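You operate a simulated robot arm through the tools that you are given. There is no shell and no other tool. Be economical: measure what you need, move in short steps, check, and stop when the job is done.

You are at the controls of a simulated two-armed robot. One attempt, no reset.

## Task
Unlatch the silver rail, carry it to the plain table and wipe the panel.
Fine: both rail latches aside; the rail lies in the notched blocks there; then wipe the sawdust off the panel on the latch table with the white cloth there and put it back. What is to be rubbed or washed off counts as gone when no trace of it is left.

Only the result counts: the job must be done as asked and must still hold three seconds after the hand-in. Knocking over, shifting, dropping, spilling or breaking anything else fails it. Flat cloth is picked up by pressing the open fingertips on it (5 to 10 N) and closing them slowly along it; thin cloth reads only 2 to 8 mm in the jaws.

## Robot
Two 7-joint arms with two-finger parallel grippers on one trunk, on a base that drives. Base frame: it is fixed to the floor where the robot stands at the start and does not move with it; the origin is under the middle of the robot, x ahead of it, y to its left, z up. Readings come in mm, rad, newtons and seconds.
The left shoulder is at the start at [70, 163, 1195], the right one opposite. With the tool pointing down near the work surface each hand reaches from about 340 to 860 mm from the robot's upright axis, wherever it stands, measured 20 degrees to its own side. Places, roughly: handled block [600, 800, 800]; left rail latch [800, 600, 900]; left table latch [700, 400, 800]; long board [500, 2500, 750]; notched blocks of the plain table [800, 2600, 900]; right rail latch [800, 0, 900]; right table latch [700, 200, 800]. Payload 3.43 kg a hand.
Tool frame (each hand has its own): the origin (TCP) lies between the finger pads and is the grasp point; the fingertips stand 34 mm ahead of it; z points along the fingers, y is the line along which they close. Largest opening 128 mm; finger width 24, thickness 12; the body of the gripper, 48 by 130 mm, starts 96 mm behind the TCP.
Orientation is that of the tool frame in the base frame, as a unit quaternion [w, x, y, z]. With the fingers straight down and closing along the base's y, the tool's x points along the base's -x, its y along +y and its z along -z.

## Interface
- The arms move only by the tool drive_tool. It takes "left_targets", "right_targets" or both (then of equal length, played together; a hand with none holds still); each is a list of rows, each a list of 7 numbers: the shift along the base's x, y, z in mm, then the turn, a rotation vector about the base's x, y, z in rad, then the opening, from 0 (shut) to 1 (fully open). In form: [[dx, dy, dz, wx, wy, wz, fingers], ...]. A call has 1 to 10 rows; each row is the pose to reach, as a shift and turn from the pose commanded when the call began. Each row takes 0.2 s and may step no farther than 50 mm and 0.15 rad from the row before; otherwise, or with a gripper value out of range, the whole call is refused. A pose out of reach is approached as far as the arm can. The call stops where the force on the tool passes 80 N (or 10 N more than at its start, if that is more) or the arm is blocked; 0.2 s more then pass. Each finger travels about 153 mm/s and halts on what it meets, pressing with about 27 N; the grip force reading is that of the motor and also rises with nothing between the fingers. The clock runs only during rows and for 0.2 s after the last one: add rows that repeat a pose to give the fingers time. It gives the time, the measured TCP pose, the force on the tool (base axes), the opening and the grip force at its end, in the units of the frame above (readings bear some noise), with the torque about the TCP (base axes, N m) and any sound that the robot's microphone picked up.
- Cameras (640 x 400 px; columns grow to the right, rows downward): "scene" is now at [122.4, 40.4, 1409.9]; the picture's right is [0.48, -0.88, 0.00], its down [-0.61, -0.33, -0.73] and it looks along [0.64, 0.35, -0.69] (base axes); focal length 214 px, centre (320, 200). "left" rides on the left gripper at [76, 11, -160] in its tool frame; the picture's right is [-0.15, 0.99, 0.00], its down [-0.88, -0.13, -0.46] and it looks along [-0.45, -0.07, 0.89] (tool axes); focal length 234 px, centre (320, 200). "right" rides on the right gripper at [76, -11, -160] in its tool frame; the picture's right is [0.15, 0.99, 0.00], its down [-0.88, 0.13, -0.46] and it looks along [-0.45, 0.07, 0.89] (tool axes); focal length 234 px, centre (320, 200). There is no depth. A picture from a camera that has moved, and an enlarged one, comes with that camera's place and axes in the base frame and with its lens.
- snapshot(camera): a new picture of that camera. No time passes.
- slide_trunk(by): slides the trunk up (or, below 0, down) by that many mm; the arms and the scene camera ride with it, the base frame stays. It gives what a move gives, with no picture.
- roll_base(legs): drives the robot by 1 to 6 legs, each [ahead, left, turn to the left] in mm, mm and rad, along the robot's own axes; the way and the turn of a leg run together, so that a leg with both is an arc; at most 1500 mm and 3.142 rad a leg. The arms and the cameras ride along, it lands a little off, and it stops where it bumps. It gives what a move gives.
- aim_head(pan, tilt): turns the head with the scene camera to pan (to the left, within 1.501 rad either way) and tilt (down, from -0.506 to 1.204), counted from straight ahead of the robot. It gives what a move gives.
- enlarge(camera, box): a new picture of the part [left, top, right, bottom] of that camera's present view, enlarged. No time passes.
- job_done(): hands the job in; it is judged then, once.

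Work in short steps. Places have to be worked out from the pictures, the camera data and where the tool is seen: move nearer, look again, correct. Check each grasp and each placing, and mend what went wrong. You have 120 turns and 100 pictures in all, those below and enlarged ones among them. Open the grippers and draw the arms clear of the work before you hand the job in, unless the task says otherwise; then end with one line.

The tools are called after ">>>" as name(argument=value, ...) on one line, values as JSON. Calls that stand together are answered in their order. drive_tool: Moves the arms, as the interface text tells. Its arguments: {"type":"object","properties":{"left_targets":{"type":"array"},"right_targets":{"type":"array"}},"required":[]} The other tools are called the same way: slide_trunk (by) slides the trunk up or down; roll_base (legs) drives the base; aim_head (pan, tilt) turns the head that bears the scene camera; snapshot (camera) takes a picture; enlarge (camera, box) takes an enlarged picture of a part of a camera's view; job_done () hands the job in.

At the start:

```text
t: 0.0
left_eef_pos: [395.6, 427.0, 1279.5]
left_ee_rot: [-0.001, 0.0, 1.0, 0.0]
left_force: [1.0, -0.3, 1.0]
left_ft_torque: [0.01, 0.0, 0.03]
left_finger_gap: 128.1
left_gripper_force: 0.1
right_eef_pos: [585.0, -10.6, 1292.5]
right_ee_rot: [0.001, 0.001, 1.0, 0.0]
right_force: [0.5, -0.2, -0.1]
right_ft_torque: [-0.02, -0.01, -0.03]
right_finger_gap: 127.8
right_gripper_force: 0.0
trunk travel left (down, up): [-675.0, 265.0]
robot x, y, heading: [-1.1, -1.9, 0.001]
head pan, tilt: [0.496, 0.759]
```

scene: 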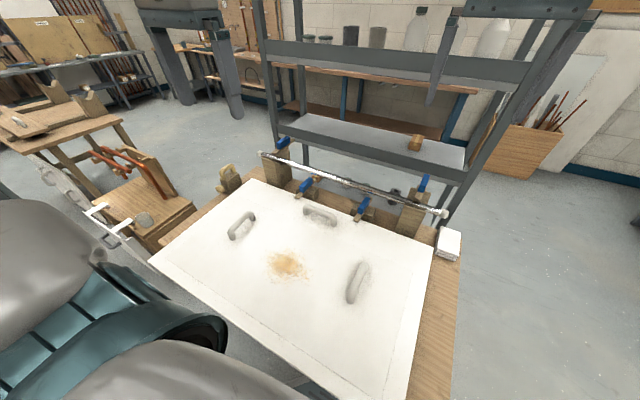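
right: 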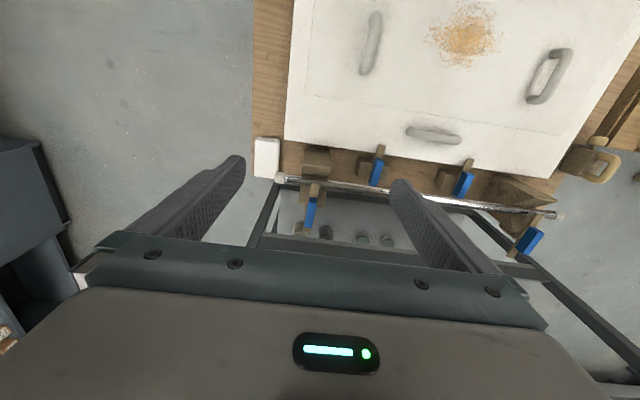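
left: 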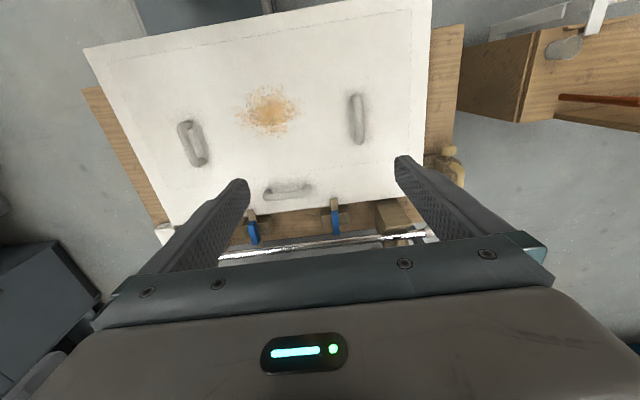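

The rail lies at the far edge of the table on two notched blocks with blue latches; I'll look closer at it.

>>> enlarge(camera="scene", box=[200, 120, 360, 220])

>>> enlarge(camera="scene", box=[320, 160, 480, 260])

>>> enlarge(camera="right", box=[240, 120, 580, 290])

```text
4.00 times, centred on (280, 170) of scene
camera zoom: at [122.4, 40.4, 1409.9], right [0.48, -0.88, 0.0], down [-0.61, -0.33, -0.73], along [0.64, 0.35, -0.69], focal length 858 px, centre (480, 320)
```

zoom: 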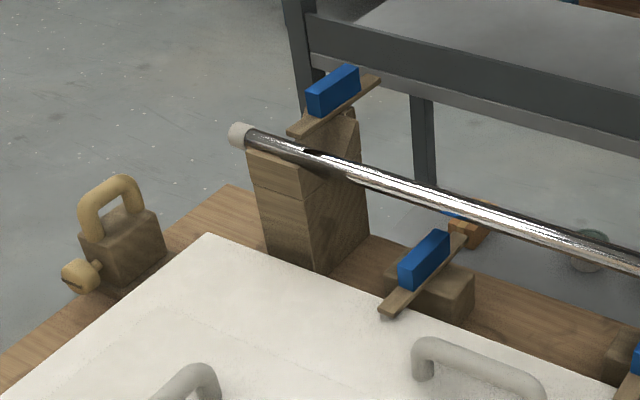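

```text
4.00 times, centred on (400, 210) of scene
camera zoom: at [122.4, 40.4, 1409.9], right [0.48, -0.88, 0.0], down [-0.61, -0.33, -0.73], along [0.64, 0.35, -0.69], focal length 858 px, centre (0, 160)
```

zoom: 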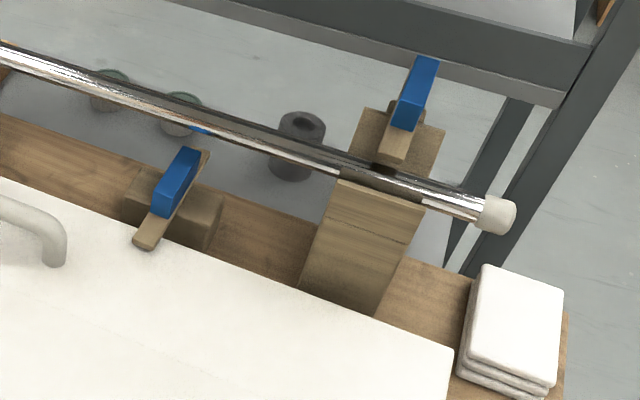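

```text
1.88 times, centred on (410, 205) of right
camera zoom: at [507.8, -21.3, 1452.8], right [-0.15, 0.99, 0.0], down [0.88, 0.13, 0.46], along [0.45, 0.07, -0.89], focal length 441 px, centre (151, 191)
```

zoom: 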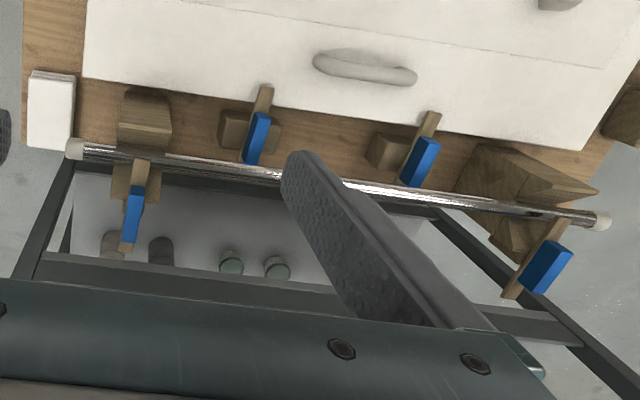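

Before acting I check the way to the plain table and the target blocks by turning the head left.

>>> aim_head(pan=1.2, tilt=0.45)

>>> snapshot(camera="scene")

```text
t: 1.1
left_eef_pos: [394.5, 426.7, 1279.7]
left_ee_rot: [0.0, -0.001, 1.0, 0.0]
left_force: [0.0, -0.5, 0.4]
left_ft_torque: [-0.02, 0.02, -0.01]
left_finger_gap: 128.0
left_gripper_force: 0.0
right_eef_pos: [585.5, -11.5, 1291.9]
right_ee_rot: [0.0, 0.0, 1.0, 0.0]
right_force: [-0.9, 0.0, 0.2]
right_ft_torque: [0.01, 0.0, -0.02]
right_finger_gap: 128.0
right_gripper_force: 0.1
trunk travel left (down, up): [-675.0, 265.0]
robot x, y, heading: [0.4, -2.0, -0.001]
head pan, tilt: [1.201, 0.45]
```

```text
93 pictures are left
camera scene: at [83.2, 86.8, 1437.0], right [0.93, -0.36, 0.0], down [-0.16, -0.41, -0.9], along [0.33, 0.84, -0.44], focal length 214 px, centre (320, 200)
```

scene: 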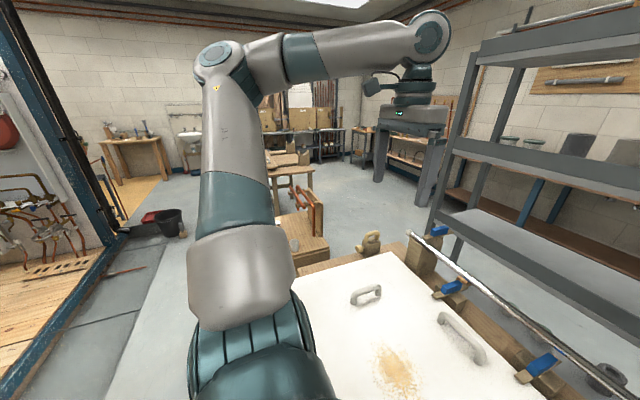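

The left arm blocks part of the view. I shift left to centre on the rail (y≈300) and look again.

>>> roll_base(legs=[[0, 300, 0]])

>>> aim_head(pan=0.0, tilt=0.75)

>>> snapshot(camera="scene")

>>> snapshot(camera="left")

```text
t: 3.2
left_eef_pos: [395.8, 735.5, 1279.2]
left_ee_rot: [0.0, -0.001, 1.0, 0.001]
left_force: [0.8, -0.2, -0.4]
left_ft_torque: [0.05, 0.02, 0.0]
left_finger_gap: 127.9
left_gripper_force: 0.1
right_eef_pos: [585.2, 295.9, 1292.6]
right_ee_rot: [0.0, 0.0, 1.0, 0.001]
right_force: [-0.4, -0.2, -0.7]
right_ft_torque: [0.01, -0.03, -0.03]
right_finger_gap: 128.2
right_gripper_force: 0.0
trunk travel left (down, up): [-675.0, 265.0]
robot x, y, heading: [-1.7, 310.4, -0.001]
head pan, tilt: [1.201, 0.45]
```

```text
t: 4.6
left_eef_pos: [395.8, 736.4, 1279.7]
left_ee_rot: [0.0, -0.002, 1.0, 0.0]
left_force: [-0.7, 0.3, 0.1]
left_ft_torque: [-0.01, -0.02, 0.02]
left_finger_gap: 128.2
left_gripper_force: 0.1
right_eef_pos: [584.7, 298.0, 1292.0]
right_ee_rot: [0.0, -0.001, 1.0, 0.0]
right_force: [-0.2, 0.6, 0.0]
right_ft_torque: [0.01, -0.03, -0.02]
right_finger_gap: 127.8
right_gripper_force: 0.0
trunk travel left (down, up): [-675.0, 265.0]
robot x, y, heading: [-0.3, 308.2, -0.002]
head pan, tilt: [0.0, 0.75]
```

```text
92 pictures are left
camera scene: at [132.7, 310.2, 1410.7], right [0.0, -1.0, 0.0], down [-0.68, 0.0, -0.73], along [0.73, 0.0, -0.68], focal length 214 px, centre (320, 200)
```

scene: 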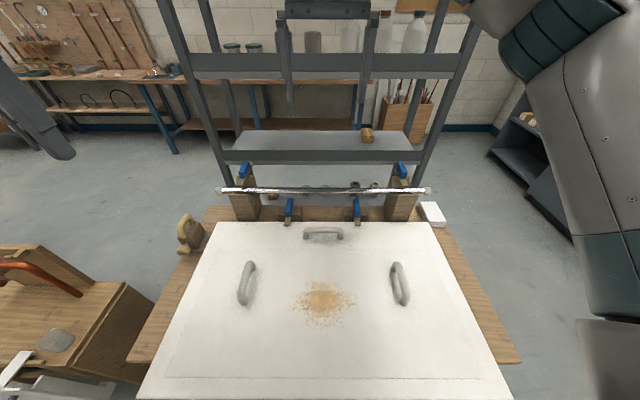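

```text
91 pictures are left
camera left: at [320.6, 747.3, 1439.2], right [0.14, 0.99, 0.0], down [0.88, -0.13, 0.46], along [0.45, -0.07, -0.89], focal length 234 px, centre (320, 200)
```

left: 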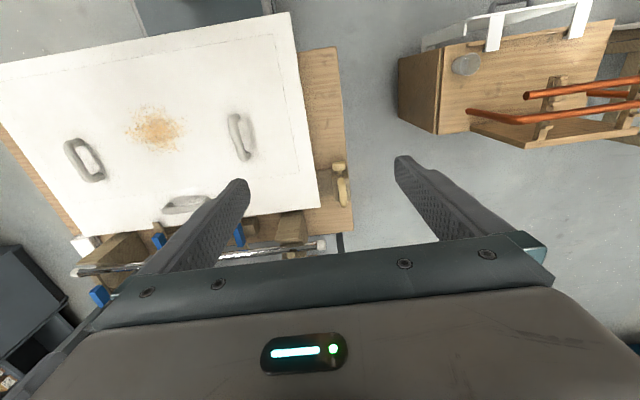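

Centred view is good; enlarge both rail ends.

>>> enlarge(camera="scene", box=[205, 145, 325, 225])

>>> enlarge(camera="scene", box=[335, 145, 455, 225])

```text
5.00 times, centred on (265, 185) of scene
camera zoom: at [132.7, 310.2, 1410.7], right [0.0, -1.0, 0.0], down [-0.68, 0.0, -0.73], along [0.73, 0.0, -0.68], focal length 1072 px, centre (595, 275)
```

zoom: 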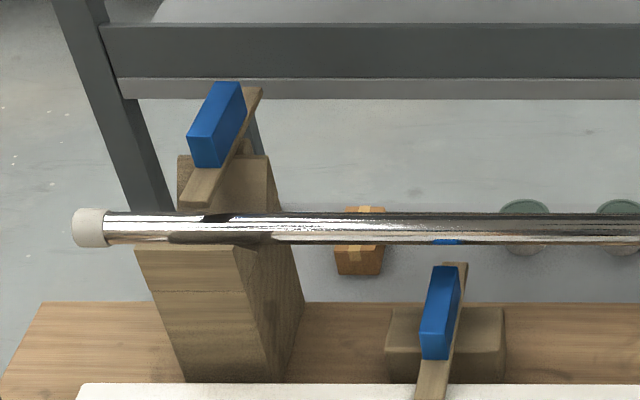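

```text
5.00 times, centred on (395, 185) of scene
camera zoom: at [132.7, 310.2, 1410.7], right [0.0, -1.0, 0.0], down [-0.68, 0.0, -0.73], along [0.73, 0.0, -0.68], focal length 1072 px, centre (-55, 275)
```

zoom: 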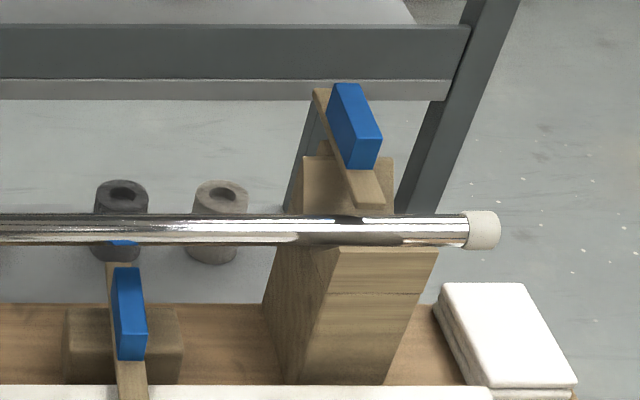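

I bring both hands over the two latches for a close view with the wrist cameras.

>>> drive_tool(left_targets=[[32, -17, -27, 0, 0, 0, 1], [64, -34, -54, 0, 0, 0, 1], [96, -51, -81, 0, 0, 0, 1], [128, -68, -108, 0, 0, 0, 1], [160, -85, -135, 0, 0, 0, 1], [192, -102, -162, 0, 0, 0, 1], [224, -119, -189, 0, 0, 0, 1], [254, -136, -216, 0, 0, 0, 1]], right_targets=[[8, -35, -29, 0, 0, 0, 1], [16, -70, -58, 0, 0, 0, 1], [24, -105, -87, 0, 0, 0, 1], [32, -140, -116, 0, 0, 0, 1], [40, -175, -145, 0, 0, 0, 1], [48, -210, -174, 0, 0, 0, 1], [56, -245, -203, 0, 0, 0, 1], [64, -278, -230, 0, 0, 0, 1]])

>>> snapshot(camera="left")

>>> snapshot(camera="right")

```text
t: 6.4
left_eef_pos: [648.5, 598.3, 1064.6]
left_ee_rot: [0.0, -0.001, 1.0, 0.002]
left_force: [0.4, -0.5, -0.9]
left_ft_torque: [0.0, -0.01, -0.01]
left_finger_gap: 127.9
left_gripper_force: 0.1
right_eef_pos: [655.5, 18.4, 1061.6]
right_ee_rot: [-0.001, 0.0, 1.0, 0.001]
right_force: [0.1, 0.4, -0.6]
right_ft_torque: [0.01, -0.01, 0.01]
right_finger_gap: 128.0
right_gripper_force: 0.0
trunk travel left (down, up): [-675.0, 265.0]
robot x, y, heading: [0.9, 312.6, 0.005]
head pan, tilt: [0.0, 0.75]
```

```text
88 pictures are left
camera left: at [574.7, 608.8, 1222.9], right [0.14, 0.99, 0.0], down [0.88, -0.13, 0.45], along [0.45, -0.06, -0.89], focal length 234 px, centre (320, 200)
```

left: 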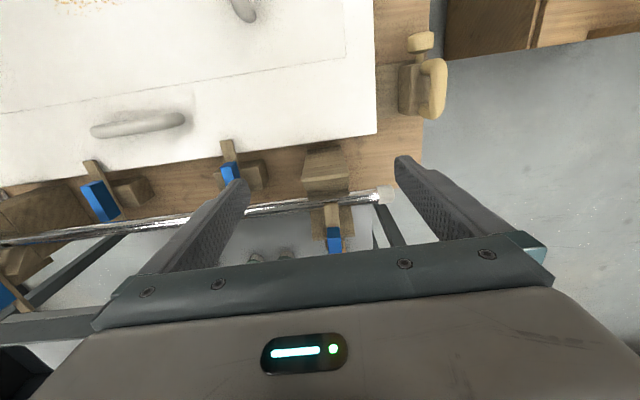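

```text
87 pictures are left
camera right: at [577.8, 7.5, 1221.8], right [-0.15, 0.99, 0.0], down [0.88, 0.13, 0.45], along [0.45, 0.07, -0.89], focal length 234 px, centre (320, 200)
```

right: 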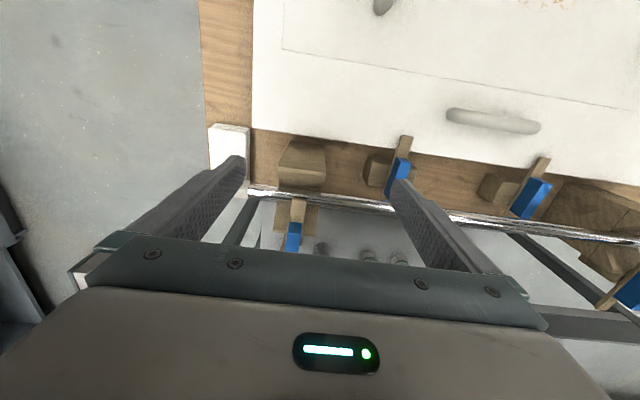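

Rail triangulates to x≈746, z≈887, y from −96 to 690. I enlarge the latch views.

>>> enlarge(camera="left", box=[280, 140, 400, 260])

>>> enlarge(camera="right", box=[240, 135, 360, 255])

```text
3.33 times, centred on (340, 200) of left
camera zoom: at [574.7, 608.8, 1222.9], right [0.14, 0.99, 0.0], down [0.88, -0.13, 0.45], along [0.45, -0.06, -0.89], focal length 781 px, centre (253, 200)
```

zoom: 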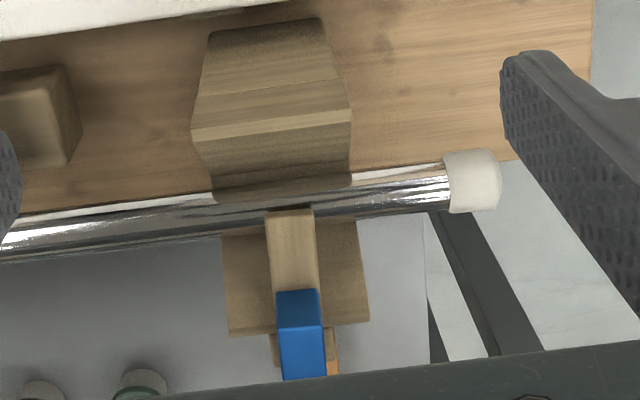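

```text
3.33 times, centred on (300, 195) of right
camera zoom: at [577.8, 7.5, 1221.8], right [-0.15, 0.99, 0.0], down [0.88, 0.13, 0.45], along [0.45, 0.07, -0.89], focal length 781 px, centre (387, 217)
```

zoom: 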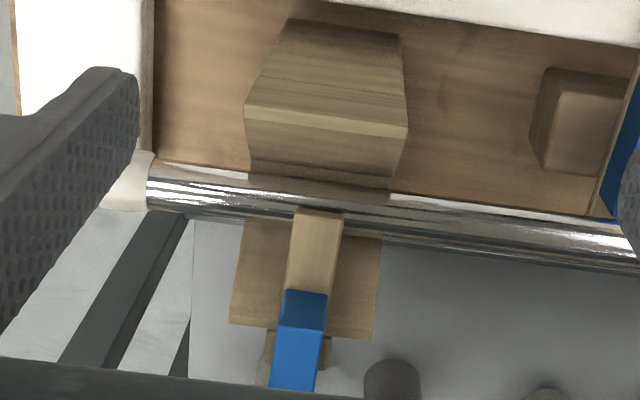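

Latches are turn-buttons: bar x≈740–895, blue fin centred about x≈825, z 915–940 (left y≈603, right y≈−7). I move both hands above the fins and look.

>>> drive_tool(left_targets=[[43, 1, -16, 0, 0, 0, 1], [86, 2, -32, 0, 0, 0, 1], [129, 3, -48, 0, 0, 0, 1], [172, 5, -60, 0, 0, 0, 1]], right_targets=[[41, -6, -16, 0, 0, 0, 1], [82, -12, -32, 0, 0, 0, 1], [123, -18, -48, 0, 0, 0, 1], [165, -25, -60, 0, 0, 0, 1]])

>>> snapshot(camera="left")

>>> snapshot(camera="right")

>>> snapshot(camera="scene")

```text
t: 7.4
left_eef_pos: [730.0, 636.7, 1023.0]
left_ee_rot: [-0.001, -0.002, 1.0, -0.001]
left_force: [1.2, 0.8, -0.7]
left_ft_torque: [0.0, 0.06, 0.02]
left_finger_gap: 128.1
left_gripper_force: 0.0
left hand out of reach, approached as far as the arm can: row 2, 3, 4
right_eef_pos: [818.6, -3.6, 1001.6]
right_ee_rot: [-0.001, -0.001, 1.0, -0.001]
right_force: [0.5, -0.4, -0.4]
right_ft_torque: [0.01, 0.05, 0.0]
right_finger_gap: 128.0
right_gripper_force: 0.1
trunk travel left (down, up): [-675.0, 265.0]
robot x, y, heading: [0.4, 307.0, 0.006]
head pan, tilt: [0.0, 0.75]
```

```text
84 pictures are left
camera left: at [654.5, 647.0, 1183.1], right [0.14, 0.99, 0.0], down [0.88, -0.13, 0.45], along [0.45, -0.07, -0.89], focal length 234 px, centre (320, 200)
```

left: 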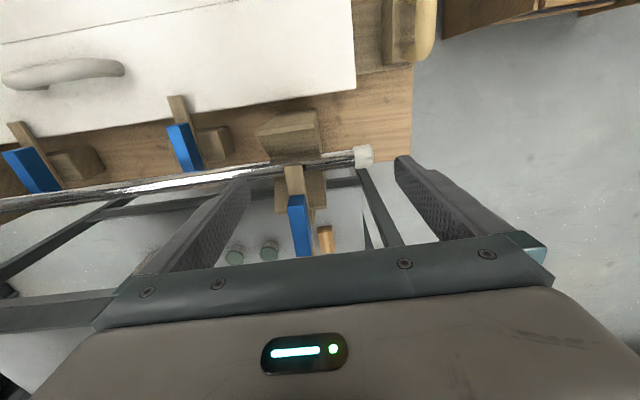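

```text
83 pictures are left
camera right: at [741.8, -12.8, 1161.7], right [-0.15, 0.99, 0.0], down [0.88, 0.13, 0.45], along [0.45, 0.07, -0.89], focal length 234 px, centre (320, 200)
```

right: 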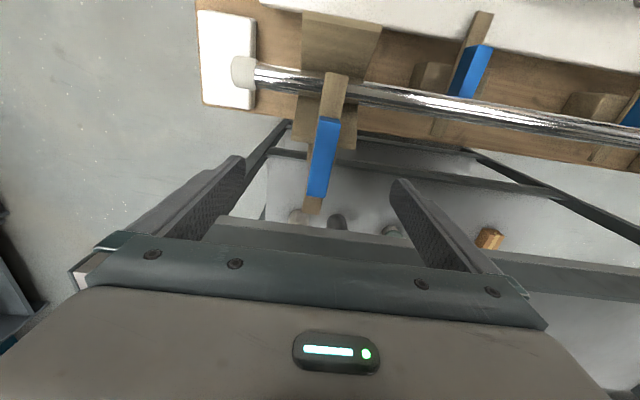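

```text
82 pictures are left
camera scene: at [136.6, 312.6, 1410.1], right [0.0, -1.0, 0.0], down [-0.68, 0.0, -0.73], along [0.73, 0.0, -0.68], focal length 214 px, centre (320, 200)
```

scene: 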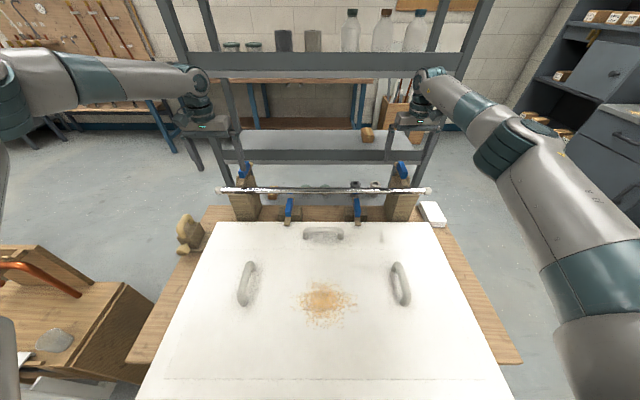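

Right hand is above its fin (fin x≈771–851, y≈0). I lower the right hand around it, closing the fingers to grip.

>>> drive_tool(right_targets=[[-8, 3, -30, 0, 0, 0, 1], [-8, 3, -58, 0, 0, 0, 1], [-8, 3, -58, 0, 0, 0, 0.5], [-8, 3, -58, 0, 0, 0, 0.2], [-8, 3, -58, 0, 0, 0, 0.1], [-8, 3, -58, 0, 0, 0, 0.1]])

>>> snapshot(camera="right")

```text
t: 8.8
left_eef_pos: [727.1, 633.2, 1026.3]
left_ee_rot: [-0.001, -0.001, 1.0, 0.0]
left_force: [-0.4, -0.1, -0.9]
left_ft_torque: [0.0, 0.0, 0.03]
left_finger_gap: 128.1
left_gripper_force: 0.1
right_eef_pos: [810.6, -2.3, 942.6]
right_ee_rot: [0.0, -0.001, 1.0, 0.001]
right_force: [4.8, 3.0, -5.8]
right_ft_torque: [-0.38, -1.49, -0.17]
right_finger_gap: 69.8
right_gripper_force: 44.8
trunk travel left (down, up): [-675.0, 265.0]
robot x, y, heading: [-2.0, 309.4, 0.002]
head pan, tilt: [0.0, 0.75]
```

```text
81 pictures are left
camera right: at [733.1, -12.3, 1103.4], right [-0.15, 0.99, 0.0], down [0.88, 0.13, 0.46], along [0.45, 0.07, -0.89], focal length 234 px, centre (320, 200)
```

right: 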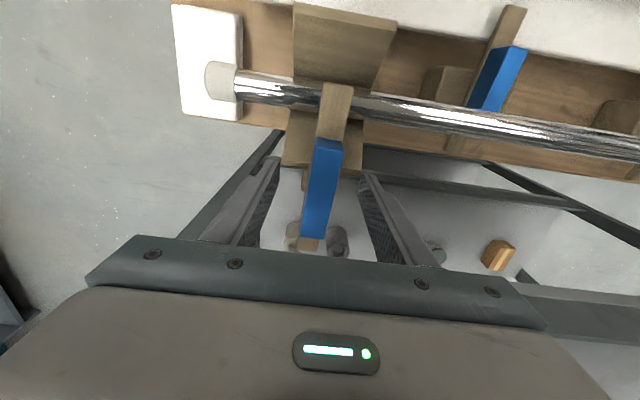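

At 70 mm the fingers met the supporting block rather than the fin; I open, raise 17 mm and close again.

>>> drive_tool(right_targets=[[0, 0, 0, 0, 0, 0, 0.9], [0, 0, 17, 0, 0, 0, 0.9], [0, 0, 17, 0, 0, 0, 0.5], [0, 0, 17, 0, 0, 0, 0.2], [0, 0, 17, 0, 0, 0, 0.05], [0, 0, 17, 0, 0, 0, 0.05]])

>>> snapshot(camera="right")

```text
t: 10.2
left_eef_pos: [726.1, 633.9, 1027.5]
left_ee_rot: [0.001, -0.002, 1.0, -0.001]
left_force: [0.2, -0.4, -0.4]
left_ft_torque: [-0.05, 0.01, -0.02]
left_finger_gap: 128.1
left_gripper_force: 0.1
right_eef_pos: [805.7, -1.2, 960.5]
right_ee_rot: [-0.001, 0.0, 1.0, 0.0]
right_force: [-2.4, 1.8, -1.2]
right_ft_torque: [-0.16, 0.75, -0.19]
right_finger_gap: 19.7
right_gripper_force: 45.0
trunk travel left (down, up): [-675.0, 265.0]
robot x, y, heading: [1.0, 309.2, 0.001]
head pan, tilt: [0.0, 0.75]
```

```text
80 pictures are left
camera right: at [729.7, -12.2, 1120.8], right [-0.15, 0.99, 0.0], down [0.88, 0.13, 0.45], along [0.45, 0.07, -0.89], focal length 234 px, centre (320, 200)
```

right: 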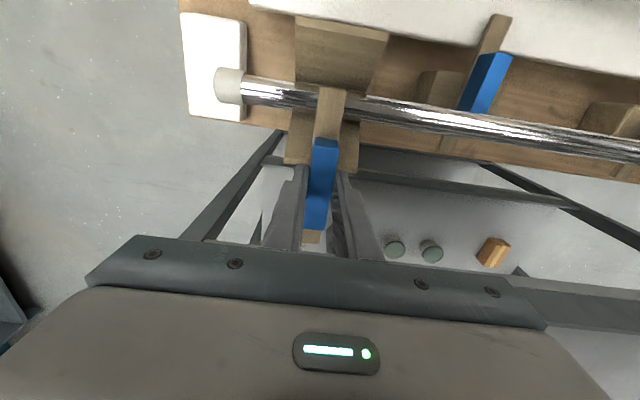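

Fin is gripped (20 mm). I turn gently about the vertical to test the free direction.

>>> drive_tool(right_targets=[[0, 0, 0, 0, 0, 0.1, 0.05], [0, 0, 0, 0, 0, 0.2, 0.05], [0, 0, 0, 0, 0, 0.3, 0.05]])

>>> snapshot(camera="right")

```text
t: 11.0
left_eef_pos: [727.2, 633.7, 1025.6]
left_ee_rot: [0.001, -0.002, 1.0, 0.0]
left_force: [-0.9, 0.2, -0.2]
left_ft_torque: [0.01, 0.01, 0.02]
left_finger_gap: 127.9
left_gripper_force: 0.0
right_eef_pos: [807.7, -0.7, 960.5]
right_ee_rot: [0.0, -0.075, 0.997, 0.0]
right_force: [1.9, 3.3, -5.9]
right_ft_torque: [-0.47, -0.05, -1.49]
right_finger_gap: 22.7
right_gripper_force: 45.0
right hand out of reach, approached as far as the arm can: row 2, 3
trunk travel left (down, up): [-675.0, 265.0]
robot x, y, heading: [-1.4, 302.9, 0.003]
head pan, tilt: [0.0, 0.75]
```

```text
79 pictures are left
camera right: at [733.0, -23.5, 1120.8], right [-0.29, 0.96, 0.0], down [0.85, 0.26, 0.46], along [0.43, 0.13, -0.89], focal length 234 px, centre (320, 200)
```

right: 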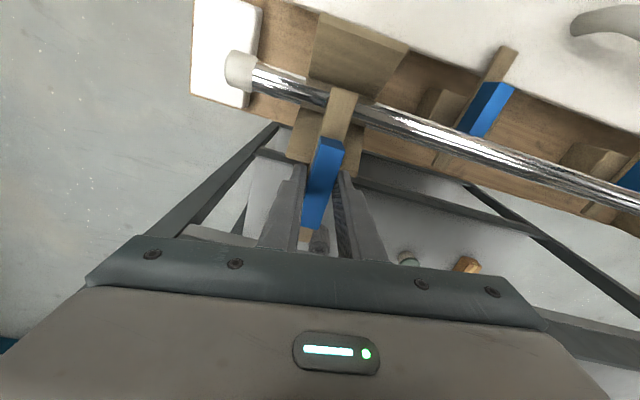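

Turned only 0.15 rad with reaction torque and wrist limit; the latch itself did not follow. I try the other direction.

>>> drive_tool(right_targets=[[0, 0, 0, 0, 0, -0.1, 0.05], [0, 0, 0, 0, 0, -0.2, 0.05], [0, 0, 0, 0, 0, -0.3, 0.05], [0, 0, 0, 0, 0, -0.4, 0.05], [0, 0, 0, 0, 0, -0.5, 0.05]])

>>> snapshot(camera="right")

```text
t: 12.2
left_eef_pos: [728.3, 634.5, 1025.6]
left_ee_rot: [0.0, -0.001, 1.0, -0.002]
left_force: [-0.4, 0.3, 0.1]
left_ft_torque: [0.01, -0.03, -0.02]
left_finger_gap: 128.1
left_gripper_force: 0.1
right_eef_pos: [807.6, -0.1, 960.8]
right_ee_rot: [0.0, 0.174, 0.985, 0.001]
right_force: [5.3, 4.6, -1.9]
right_ft_torque: [0.36, 1.31, 0.0]
right_finger_gap: 19.7
right_gripper_force: 44.8
trunk travel left (down, up): [-675.0, 265.0]
robot x, y, heading: [-0.9, 309.1, -0.002]
head pan, tilt: [0.0, 0.75]
```

```text
78 pictures are left
camera right: at [730.9, 15.5, 1121.1], right [0.2, 0.98, 0.0], down [0.87, -0.18, 0.46], along [0.45, -0.09, -0.89], focal length 234 px, centre (320, 200)
```

right: 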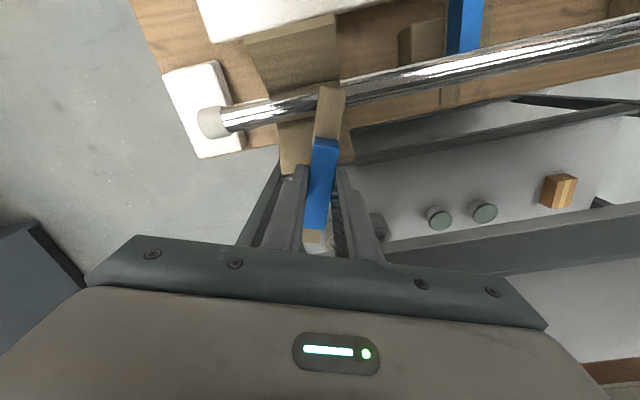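

It turns freely this way; I continue the turn to about 90°.

>>> drive_tool(right_targets=[[0, 0, 0, 0, 0, -0.14, 0.05], [0, 0, 0, 0, 0, -0.28, 0.05], [0, 0, 0, 0, 0, -0.42, 0.05], [0, 0, 0, 0, 0, -0.56, 0.05], [0, 0, 0, 0, 0, -0.7, 0.05], [0, 0, 0, 0, 0, -0.84, 0.05], [0, 0, 0, 0, 0, -0.98, 0.05], [0, 0, 0, 0, 0, -1.12, 0.05], [0, 0, 0, 0, 0, -1.22, 0.05]])

>>> snapshot(camera="right")

```text
t: 14.2
left_eef_pos: [729.2, 635.6, 1024.0]
left_ee_rot: [-0.001, -0.001, 1.0, -0.001]
left_force: [0.7, -0.8, -0.7]
left_ft_torque: [0.03, 0.0, -0.02]
left_finger_gap: 128.2
left_gripper_force: 0.0
right_eef_pos: [810.4, 1.6, 960.9]
right_ee_rot: [0.001, 0.708, 0.707, 0.0]
right_force: [28.8, 13.4, 4.0]
right_ft_torque: [0.2, 0.04, 0.07]
right_finger_gap: 19.2
right_gripper_force: 45.3
trunk travel left (down, up): [-675.0, 265.0]
robot x, y, heading: [0.4, 309.3, 0.001]
head pan, tilt: [0.0, 0.75]
```

```text
77 pictures are left
camera right: at [797.1, 77.7, 1120.9], right [0.99, 0.15, 0.0], down [0.13, -0.88, 0.46], along [0.07, -0.45, -0.89], focal length 234 px, centre (320, 200)
```

right: 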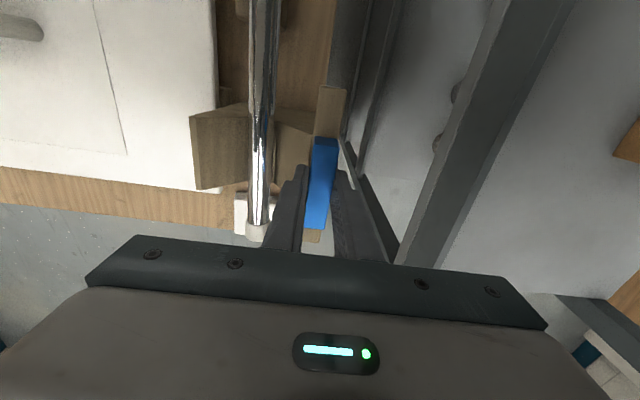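

Right latch is turned aside. I open the right hand, lift it clear, and turn it back while trying the left hand again forwards.

>>> drive_tool(right_targets=[[0, 0, 0, 0, 0, 0, 0.3], [0, 0, 0, 0, 0, 0, 0.4], [0, 0, 40, 0, 0, 0, 0.4], [0, 0, 80, 0, 0, 0, 0.4], [-30, 0, 100, 0, 0, 0.15, 0.5], [-60, 0, 100, 0, 0, 0.3, 0.6], [-90, 0, 100, 0, 0, 0.45, 0.7], [-110, 0, 100, 0, 0, 0.6, 0.8], [-130, 0, 100, 0, 0, 0.75, 1], [-140, 0, 100, 0, 0, 0.9, 1]])

>>> drive_tool(left_targets=[[0, 0, 30, 0, 0, 0.1, 1], [20, -10, 30, 0, 0, 0.2, 1], [50, -20, 30, 0, 0, 0.3, 1], [90, -30, 30, 0, 0, 0.3, 1]], right_targets=[[0, 0, 0, 0, 0, 0.15, 1], [0, 0, 0, 0, 0, 0.3, 1], [0, 0, 0, 0, 0, 0.45, 1], [0, 0, 0, 0, 0, 0.6, 1]])

>>> snapshot(camera="scene")

```text
t: 16.4
left_eef_pos: [726.1, 634.5, 1027.1]
left_ee_rot: [0.001, 0.0, 1.0, 0.0]
left_force: [-0.6, -0.4, -0.1]
left_ft_torque: [-0.02, 0.02, 0.0]
left_finger_gap: 128.1
left_gripper_force: 0.0
right_eef_pos: [668.3, -1.5, 1061.8]
right_ee_rot: [0.0, 0.328, 0.945, -0.001]
right_force: [0.6, -0.5, -0.7]
right_ft_torque: [-0.02, -0.02, 0.01]
right_finger_gap: 128.1
right_gripper_force: 0.2
trunk travel left (down, up): [-675.0, 265.0]
robot x, y, heading: [-0.8, 311.1, -0.0]
head pan, tilt: [0.0, 0.75]
```

```text
t: 17.4
left_eef_pos: [730.5, 632.0, 1063.9]
left_ee_rot: [0.001, -0.151, 0.989, -0.001]
left_force: [-0.2, -0.5, 0.7]
left_ft_torque: [-0.01, -0.02, 0.02]
left_finger_gap: 128.0
left_gripper_force: 0.0
left hand out of reach, approached as far as the arm can: row 2, 3, 4
right_eef_pos: [666.9, -3.2, 1061.2]
right_ee_rot: [0.0, 0.034, 0.999, 0.001]
right_force: [-0.1, 0.1, 0.2]
right_ft_torque: [-0.03, 0.05, -0.02]
right_finger_gap: 127.9
right_gripper_force: 0.0
trunk travel left (down, up): [-675.0, 265.0]
robot x, y, heading: [-1.4, 309.8, 0.003]
head pan, tilt: [0.0, 0.75]
```

```text
76 pictures are left
camera scene: at [132.7, 309.7, 1410.7], right [0.0, -1.0, 0.0], down [-0.68, 0.0, -0.73], along [0.73, 0.0, -0.68], focal length 214 px, centre (320, 200)
```

scene: 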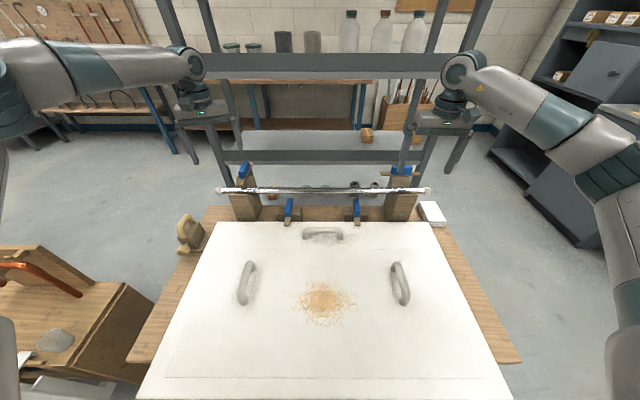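

The left arm seems stuck at a joint limit with its elbow out; I retract it nearer the trunk and re-approach along a radial line.

>>> drive_tool(left_targets=[[-40, -20, 10, 0, 0, 0, 1], [-80, -45, 10, 0, 0, 0, 1], [-120, -70, 10, 0, 0, 0, 1], [-160, -95, 10, 0, 0, 0, 1], [-200, -120, 10, 0, 0, 0, 1], [-240, -140, 10, 0, 0, 0, 1], [-280, -160, 10, 0, 0, 0, 1]])

>>> drive_tool(left_targets=[[42, 12, -5, 0, 0, 0, 1], [84, 24, -10, 0, 0, 0, 1], [126, 36, -15, 0, 0, 0, 1], [168, 48, -20, 0, 0, 0, 1], [210, 60, -25, 0, 0, 0, 1], [252, 72, -25, 0, 0, 0, 1], [294, 84, -25, 0, 0, 0, 1], [336, 96, -25, 0, 0, 0, 1]])

```text
t: 19.0
left_eef_pos: [451.7, 474.4, 1071.5]
left_ee_rot: [0.001, -0.151, 0.989, 0.0]
left_force: [-0.5, 0.4, -0.5]
left_ft_torque: [0.03, -0.01, 0.0]
left_finger_gap: 127.9
left_gripper_force: 0.1
right_eef_pos: [666.1, -3.1, 1060.7]
right_ee_rot: [0.0, 0.034, 0.999, 0.001]
right_force: [-0.4, 0.4, -0.8]
right_ft_torque: [-0.02, -0.03, -0.02]
right_finger_gap: 128.0
right_gripper_force: 0.1
trunk travel left (down, up): [-675.0, 265.0]
robot x, y, heading: [-1.3, 309.5, 0.001]
head pan, tilt: [0.0, 0.75]
```

```text
t: 20.8
left_eef_pos: [720.5, 607.3, 1058.3]
left_ee_rot: [0.002, -0.151, 0.989, -0.001]
left_force: [0.9, -0.2, 0.6]
left_ft_torque: [-0.02, 0.04, 0.0]
left_finger_gap: 127.9
left_gripper_force: 0.1
left hand out of reach, approached as far as the arm can: row 6, 7, 8
right_eef_pos: [667.0, -2.2, 1062.1]
right_ee_rot: [0.0, 0.034, 0.999, -0.001]
right_force: [0.0, -0.2, -0.4]
right_ft_torque: [0.01, -0.03, -0.03]
right_finger_gap: 128.2
right_gripper_force: 0.2
trunk travel left (down, up): [-675.0, 265.0]
robot x, y, heading: [0.8, 309.2, -0.001]
head pan, tilt: [0.0, 0.75]
```

Still limited. I shift the base 110 mm left so that the left latch is straight ahead of the left shoulder and try again.

>>> roll_base(legs=[[0, 110, 0]])

>>> drive_tool(left_targets=[[0, -35, 0, 0, 0, 0, 1], [0, -70, 0, 0, 0, 0, 1], [0, -110, 0, 0, 0, 0, 1], [40, -110, 0, 0, 0, 0, 1], [80, -110, 0, 0, 0, 0, 1]])

>>> snapshot(camera="scene")

```text
t: 22.0
left_eef_pos: [719.9, 717.3, 1058.2]
left_ee_rot: [0.001, -0.149, 0.989, -0.001]
left_force: [-0.5, 0.6, 0.2]
left_ft_torque: [0.0, 0.01, -0.01]
left_finger_gap: 128.0
left_gripper_force: 0.2
right_eef_pos: [667.5, 109.5, 1060.7]
right_ee_rot: [0.0, 0.036, 0.999, 0.001]
right_force: [-0.1, 0.6, 0.7]
right_ft_torque: [-0.02, 0.0, -0.02]
right_finger_gap: 128.0
right_gripper_force: 0.1
trunk travel left (down, up): [-675.0, 265.0]
robot x, y, heading: [-1.9, 419.2, 0.003]
head pan, tilt: [0.0, 0.75]
```

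```text
t: 23.2
left_eef_pos: [695.3, 675.7, 1067.0]
left_ee_rot: [0.002, -0.15, 0.989, -0.001]
left_force: [0.5, 0.5, 0.3]
left_ft_torque: [0.01, 0.02, -0.02]
left_finger_gap: 127.9
left_gripper_force: 0.1
left hand out of reach, approached as far as the arm can: row 1, 2, 3, 4, 5
right_eef_pos: [666.7, 109.5, 1060.7]
right_ee_rot: [0.0, 0.036, 0.999, 0.001]
right_force: [0.4, -0.6, 0.2]
right_ft_torque: [0.01, -0.03, -0.02]
right_finger_gap: 128.2
right_gripper_force: 0.1
trunk travel left (down, up): [-675.0, 265.0]
robot x, y, heading: [-2.8, 418.8, -0.001]
head pan, tilt: [0.0, 0.75]
```

```text
75 pictures are left
camera scene: at [132.9, 421.5, 1410.6], right [0.0, -1.0, 0.0], down [-0.68, 0.0, -0.73], along [0.73, 0.0, -0.68], focal length 214 px, centre (320, 200)
```

scene: 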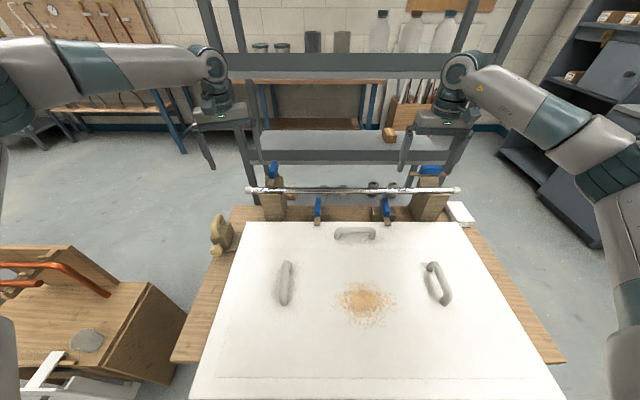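

I test whether a different wrist yaw frees the left arm: yaw another +0.6 and push inwards/forwards.

>>> drive_tool(left_targets=[[0, 0, 0, 0, 0, 0.15, 1], [0, 0, 0, 0, 0, 0.3, 1], [0, 0, 0, 0, 0, 0.45, 1], [0, 0, 0, 0, 0, 0.6, 1], [0, 0, 0, 0, 0, 0.75, 1], [0, 0, 0, 0, 0, 0.9, 1]])

>>> drive_tool(left_targets=[[30, -20, 0, 0, 0, 0, 1], [60, -40, 0, 0, 0, 0, 1], [90, -60, 0, 0, 0, 0, 1]])

```text
t: 24.6
left_eef_pos: [692.6, 676.9, 1069.4]
left_ee_rot: [0.002, -0.565, 0.825, 0.0]
left_force: [0.2, -0.7, 0.2]
left_ft_torque: [0.02, -0.01, 0.0]
left_finger_gap: 127.9
left_gripper_force: 0.1
right_eef_pos: [667.2, 109.2, 1061.6]
right_ee_rot: [0.0, 0.035, 0.999, 0.0]
right_force: [0.8, -0.8, 0.7]
right_ft_torque: [0.01, -0.01, -0.05]
right_finger_gap: 127.9
right_gripper_force: 0.0
trunk travel left (down, up): [-675.0, 265.0]
robot x, y, heading: [-1.8, 418.7, -0.001]
head pan, tilt: [0.0, 0.75]
```

```text
t: 25.4
left_eef_pos: [695.8, 675.5, 1074.7]
left_ee_rot: [0.003, -0.566, 0.824, -0.001]
left_force: [1.3, 0.6, 0.0]
left_ft_torque: [-0.01, -0.02, -0.01]
left_finger_gap: 127.9
left_gripper_force: 0.1
left hand out of reach, approached as far as the arm can: row 1, 2, 3
right_eef_pos: [668.1, 109.0, 1061.5]
right_ee_rot: [0.0, 0.035, 0.999, 0.0]
right_force: [-0.6, -0.5, -0.5]
right_ft_torque: [-0.03, 0.0, 0.01]
right_finger_gap: 128.0
right_gripper_force: 0.1
trunk travel left (down, up): [-675.0, 265.0]
robot x, y, heading: [-1.8, 421.4, -0.001]
head pan, tilt: [0.0, 0.75]
```

Yaw isn't the limit; the elbow posture is. I look at the left arm.

>>> aim_head(pan=0.9, tilt=0.2)

>>> snapshot(camera="scene")

>>> aim_head(pan=-0.9, tilt=0.2)

>>> snapshot(camera="scene")

```text
t: 26.6
left_eef_pos: [694.6, 675.9, 1074.7]
left_ee_rot: [0.002, -0.565, 0.825, 0.0]
left_force: [0.3, 0.4, -0.1]
left_ft_torque: [-0.03, 0.0, 0.01]
left_finger_gap: 128.0
left_gripper_force: 0.1
right_eef_pos: [667.2, 108.9, 1062.0]
right_ee_rot: [0.0, 0.036, 0.999, 0.0]
right_force: [0.5, -0.5, 0.3]
right_ft_torque: [0.02, 0.01, -0.02]
right_finger_gap: 128.0
right_gripper_force: 0.0
trunk travel left (down, up): [-675.0, 265.0]
robot x, y, heading: [-2.3, 420.9, -0.002]
head pan, tilt: [0.901, 0.201]
```

```text
74 pictures are left
camera scene: at [107.8, 493.8, 1460.2], right [0.78, -0.62, 0.0], down [-0.12, -0.16, -0.98], along [0.61, 0.77, -0.2], focal length 214 px, centre (320, 200)
```

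scene: 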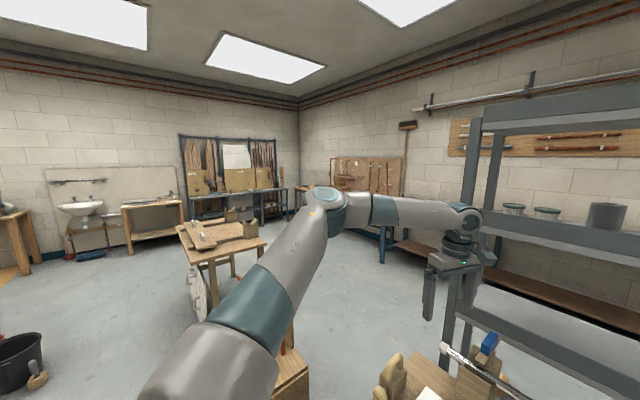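

```text
t: 28.4
left_eef_pos: [696.6, 675.6, 1074.4]
left_ee_rot: [0.002, -0.565, 0.825, -0.001]
left_force: [0.0, -0.3, 1.4]
left_ft_torque: [0.01, 0.02, 0.01]
left_finger_gap: 127.9
left_gripper_force: 0.1
right_eef_pos: [667.7, 108.4, 1062.0]
right_ee_rot: [0.0, 0.036, 0.999, 0.0]
right_force: [0.6, -0.6, 1.7]
right_ft_torque: [0.0, 0.0, 0.04]
right_finger_gap: 128.0
right_gripper_force: 0.1
trunk travel left (down, up): [-675.0, 265.0]
robot x, y, heading: [1.8, 419.6, -0.001]
head pan, tilt: [-0.901, 0.201]
```

```text
73 pictures are left
camera scene: at [107.8, 347.8, 1460.3], right [-0.78, -0.62, 0.0], down [-0.12, 0.16, -0.98], along [0.61, -0.77, -0.2], focal length 214 px, centre (320, 200)
```

scene: 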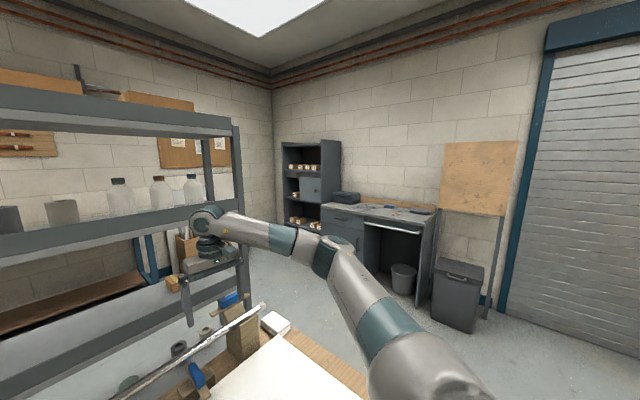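

The left elbow sits too high/out. I'll lift the left hand and move it to the mirror of the right arm's starting pose to re-shape the arm, then descend again.

>>> drive_tool(left_targets=[[-10, 0, 45, 0, 0, -0.15, 1], [-20, 0, 90, 0, 0, -0.3, 1], [-30, 0, 135, 0, 0, -0.45, 1], [-40, 0, 180, 0, 0, -0.6, 1], [-50, -20, 215, 0, 0, -0.75, 1], [-70, -60, 215, 0, 0, -0.9, 1], [-90, -100, 215, 0, 0, -1.05, 1], [-100, -145, 215, 0, 0, -1.2, 1], [-110, -190, 215, 0, 0, -1.2, 1], [-110, -235, 215, 0, 0, -1.2, 1]])

>>> aim_head(pan=0.7, tilt=0.3)

>>> snapshot(camera="scene")

```text
t: 30.6
left_eef_pos: [550.0, 599.1, 1287.9]
left_ee_rot: [0.002, 0.001, 1.0, -0.001]
left_force: [0.3, -0.2, -0.1]
left_ft_torque: [-0.02, 0.01, 0.01]
left_finger_gap: 127.6
left_gripper_force: 0.1
left hand out of reach, approached as far as the arm can: row 4, 5, 6, 7, 8, 9, 10
right_eef_pos: [666.0, 108.7, 1062.4]
right_ee_rot: [0.0, 0.035, 0.999, 0.0]
right_force: [-0.4, 0.1, 0.6]
right_ft_torque: [0.02, 0.0, -0.03]
right_finger_gap: 128.1
right_gripper_force: 0.0
trunk travel left (down, up): [-675.0, 265.0]
robot x, y, heading: [3.1, 421.6, -0.001]
head pan, tilt: [-0.901, 0.201]
```

```text
t: 32.2
left_eef_pos: [551.7, 598.1, 1287.5]
left_ee_rot: [0.001, -0.001, 1.0, -0.001]
left_force: [0.2, -0.4, -0.4]
left_ft_torque: [0.05, 0.0, -0.02]
left_finger_gap: 127.7
left_gripper_force: 0.0
right_eef_pos: [667.5, 109.1, 1060.0]
right_ee_rot: [0.0, 0.035, 0.999, 0.0]
right_force: [-1.0, 0.5, -0.5]
right_ft_torque: [0.01, -0.02, 0.03]
right_finger_gap: 128.0
right_gripper_force: 0.1
trunk travel left (down, up): [-675.0, 265.0]
robot x, y, heading: [-0.5, 423.6, 0.001]
head pan, tilt: [0.7, 0.3]
```

```text
72 pictures are left
camera scene: at [121.2, 480.9, 1451.0], right [0.64, -0.77, 0.0], down [-0.23, -0.19, -0.96], along [0.73, 0.61, -0.3], focal length 214 px, centre (320, 200)
```

scene: 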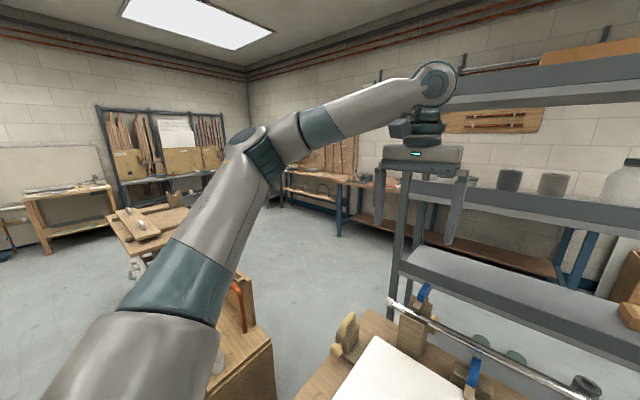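

The left arm has a consistent boundary on its inner side. Rolling the base forward ~100 mm would solve reach, so I check for clearance by looking straight down.

>>> aim_head(pan=0, tilt=1.2)

>>> snapshot(camera="scene")

```text
t: 33.4
left_eef_pos: [549.8, 598.3, 1288.0]
left_ee_rot: [0.001, -0.001, 1.0, 0.0]
left_force: [-0.3, -0.6, -0.9]
left_ft_torque: [0.0, 0.01, 0.0]
left_finger_gap: 127.8
left_gripper_force: 0.1
right_eef_pos: [666.0, 108.4, 1061.7]
right_ee_rot: [0.0, 0.036, 0.999, -0.001]
right_force: [0.6, -0.1, -0.3]
right_ft_torque: [0.04, 0.0, 0.02]
right_finger_gap: 128.4
right_gripper_force: 0.1
trunk travel left (down, up): [-675.0, 265.0]
robot x, y, heading: [2.9, 421.0, 0.003]
head pan, tilt: [0.0, 1.201]
```

```text
71 pictures are left
camera scene: at [105.8, 420.8, 1379.0], right [0.0, -1.0, 0.0], down [-0.93, 0.0, -0.36], along [0.36, 0.0, -0.93], focal length 214 px, centre (320, 200)
```

scene: 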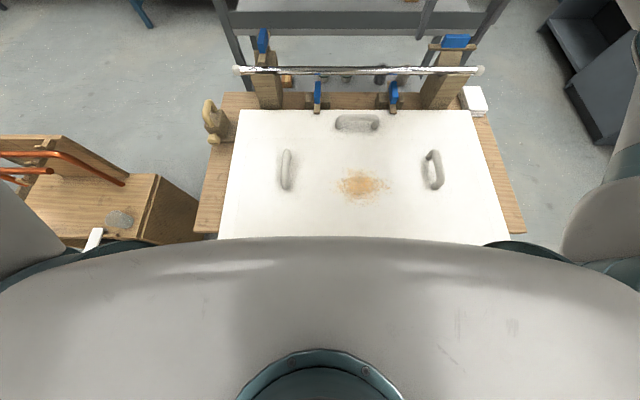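

Panel edge overhangs at x≈170, so no rolling forward. Instead I'll re-shape the left arm: swing it outward, extend it nearly straight, then sweep inward while extended.

>>> drive_tool(left_targets=[[-9, 48, -10, 0, 0, 0, 1], [-18, 96, -20, 0, 0, 0.1, 1], [-27, 144, -30, 0, 0, 0.2, 1], [-36, 192, -40, 0, 0, 0.3, 1], [-45, 240, -50, 0, 0, 0.4, 1], [-54, 288, -60, 0, 0, 0.5, 1], [-63, 336, -70, 0, 0, 0.6, 1], [-72, 384, -80, 0, 0, 0.7, 1], [-81, 430, -90, 0, 0, 0.8, 1], [-90, 476, -100, 0, 0, 0.9, 1]])

>>> drive_tool(left_targets=[[-9, 47, -10, 0, 0, 0, 1], [-18, 94, -20, 0, 0, 0, 1], [-25, 140, -30, 0, 0, 0, 1], [15, 120, -30, 0, 0, 0, 1], [54, 95, -30, 0, 0, -0.05, 1], [90, 65, -30, 0, 0, -0.1, 1], [124, 33, -30, 0, 0, -0.15, 1], [155, -2, -30, 0, 0, -0.2, 1], [183, -39, -30, 0, 0, -0.25, 1], [208, -78, -30, 0, 0, -0.3, 1]])

```text
t: 35.6
left_eef_pos: [462.0, 1078.3, 1192.0]
left_ee_rot: [0.001, -0.436, 0.9, 0.0]
left_force: [1.1, -0.3, -0.4]
left_ft_torque: [-0.02, -0.01, 0.03]
left_finger_gap: 128.1
left_gripper_force: 0.1
right_eef_pos: [666.0, 109.3, 1062.2]
right_ee_rot: [0.0, 0.037, 0.999, -0.001]
right_force: [0.6, 0.2, 0.4]
right_ft_torque: [-0.01, 0.0, 0.01]
right_finger_gap: 128.2
right_gripper_force: 0.1
trunk travel left (down, up): [-675.0, 265.0]
robot x, y, heading: [1.1, 419.6, 0.0]
head pan, tilt: [0.0, 1.201]
```

```text
t: 37.8
left_eef_pos: [672.0, 997.3, 1159.2]
left_ee_rot: [0.001, -0.295, 0.955, 0.001]
left_force: [0.8, -0.6, 0.1]
left_ft_torque: [0.03, -0.02, -0.01]
left_finger_gap: 128.2
left_gripper_force: 0.1
right_eef_pos: [668.4, 106.7, 1060.8]
right_ee_rot: [0.0, 0.036, 0.999, 0.001]
right_force: [0.2, -0.8, -0.1]
right_ft_torque: [0.0, 0.03, -0.02]
right_finger_gap: 128.1
right_gripper_force: 0.1
trunk travel left (down, up): [-675.0, 265.0]
robot x, y, heading: [-0.1, 421.2, 0.001]
head pan, tilt: [0.0, 1.201]
```

Continue the extended sweep inward along the 730 mm arc.

>>> drive_tool(left_targets=[[26, -41, 0, 0, 0, -0.07, 1], [50, -84, 0, 0, 0, -0.14, 1], [70, -128, 0, 0, 0, -0.21, 1], [87, -173, 0, 0, 0, -0.28, 1], [102, -219, 0, 0, 0, -0.35, 1], [113, -266, 0, 0, 0, -0.42, 1], [121, -314, 0, 0, 0, -0.49, 1], [126, -362, 0, 0, 0, -0.56, 1]])

```text
t: 39.6
left_eef_pos: [703.9, 691.6, 1147.6]
left_ee_rot: [0.002, -0.02, 1.0, -0.002]
left_force: [-0.7, -0.3, -0.3]
left_ft_torque: [0.02, -0.03, 0.0]
left_finger_gap: 127.8
left_gripper_force: 0.1
left hand out of reach, approached as far as the arm can: row 4, 5, 6, 7, 8
right_eef_pos: [665.4, 107.4, 1062.0]
right_ee_rot: [0.0, 0.036, 0.999, 0.0]
right_force: [-0.1, 0.2, 0.5]
right_ft_torque: [0.01, -0.01, 0.02]
right_finger_gap: 128.2
right_gripper_force: 0.0
trunk travel left (down, up): [-675.0, 265.0]
robot x, y, heading: [-0.6, 421.8, 0.001]
head pan, tilt: [0.0, 1.201]
```

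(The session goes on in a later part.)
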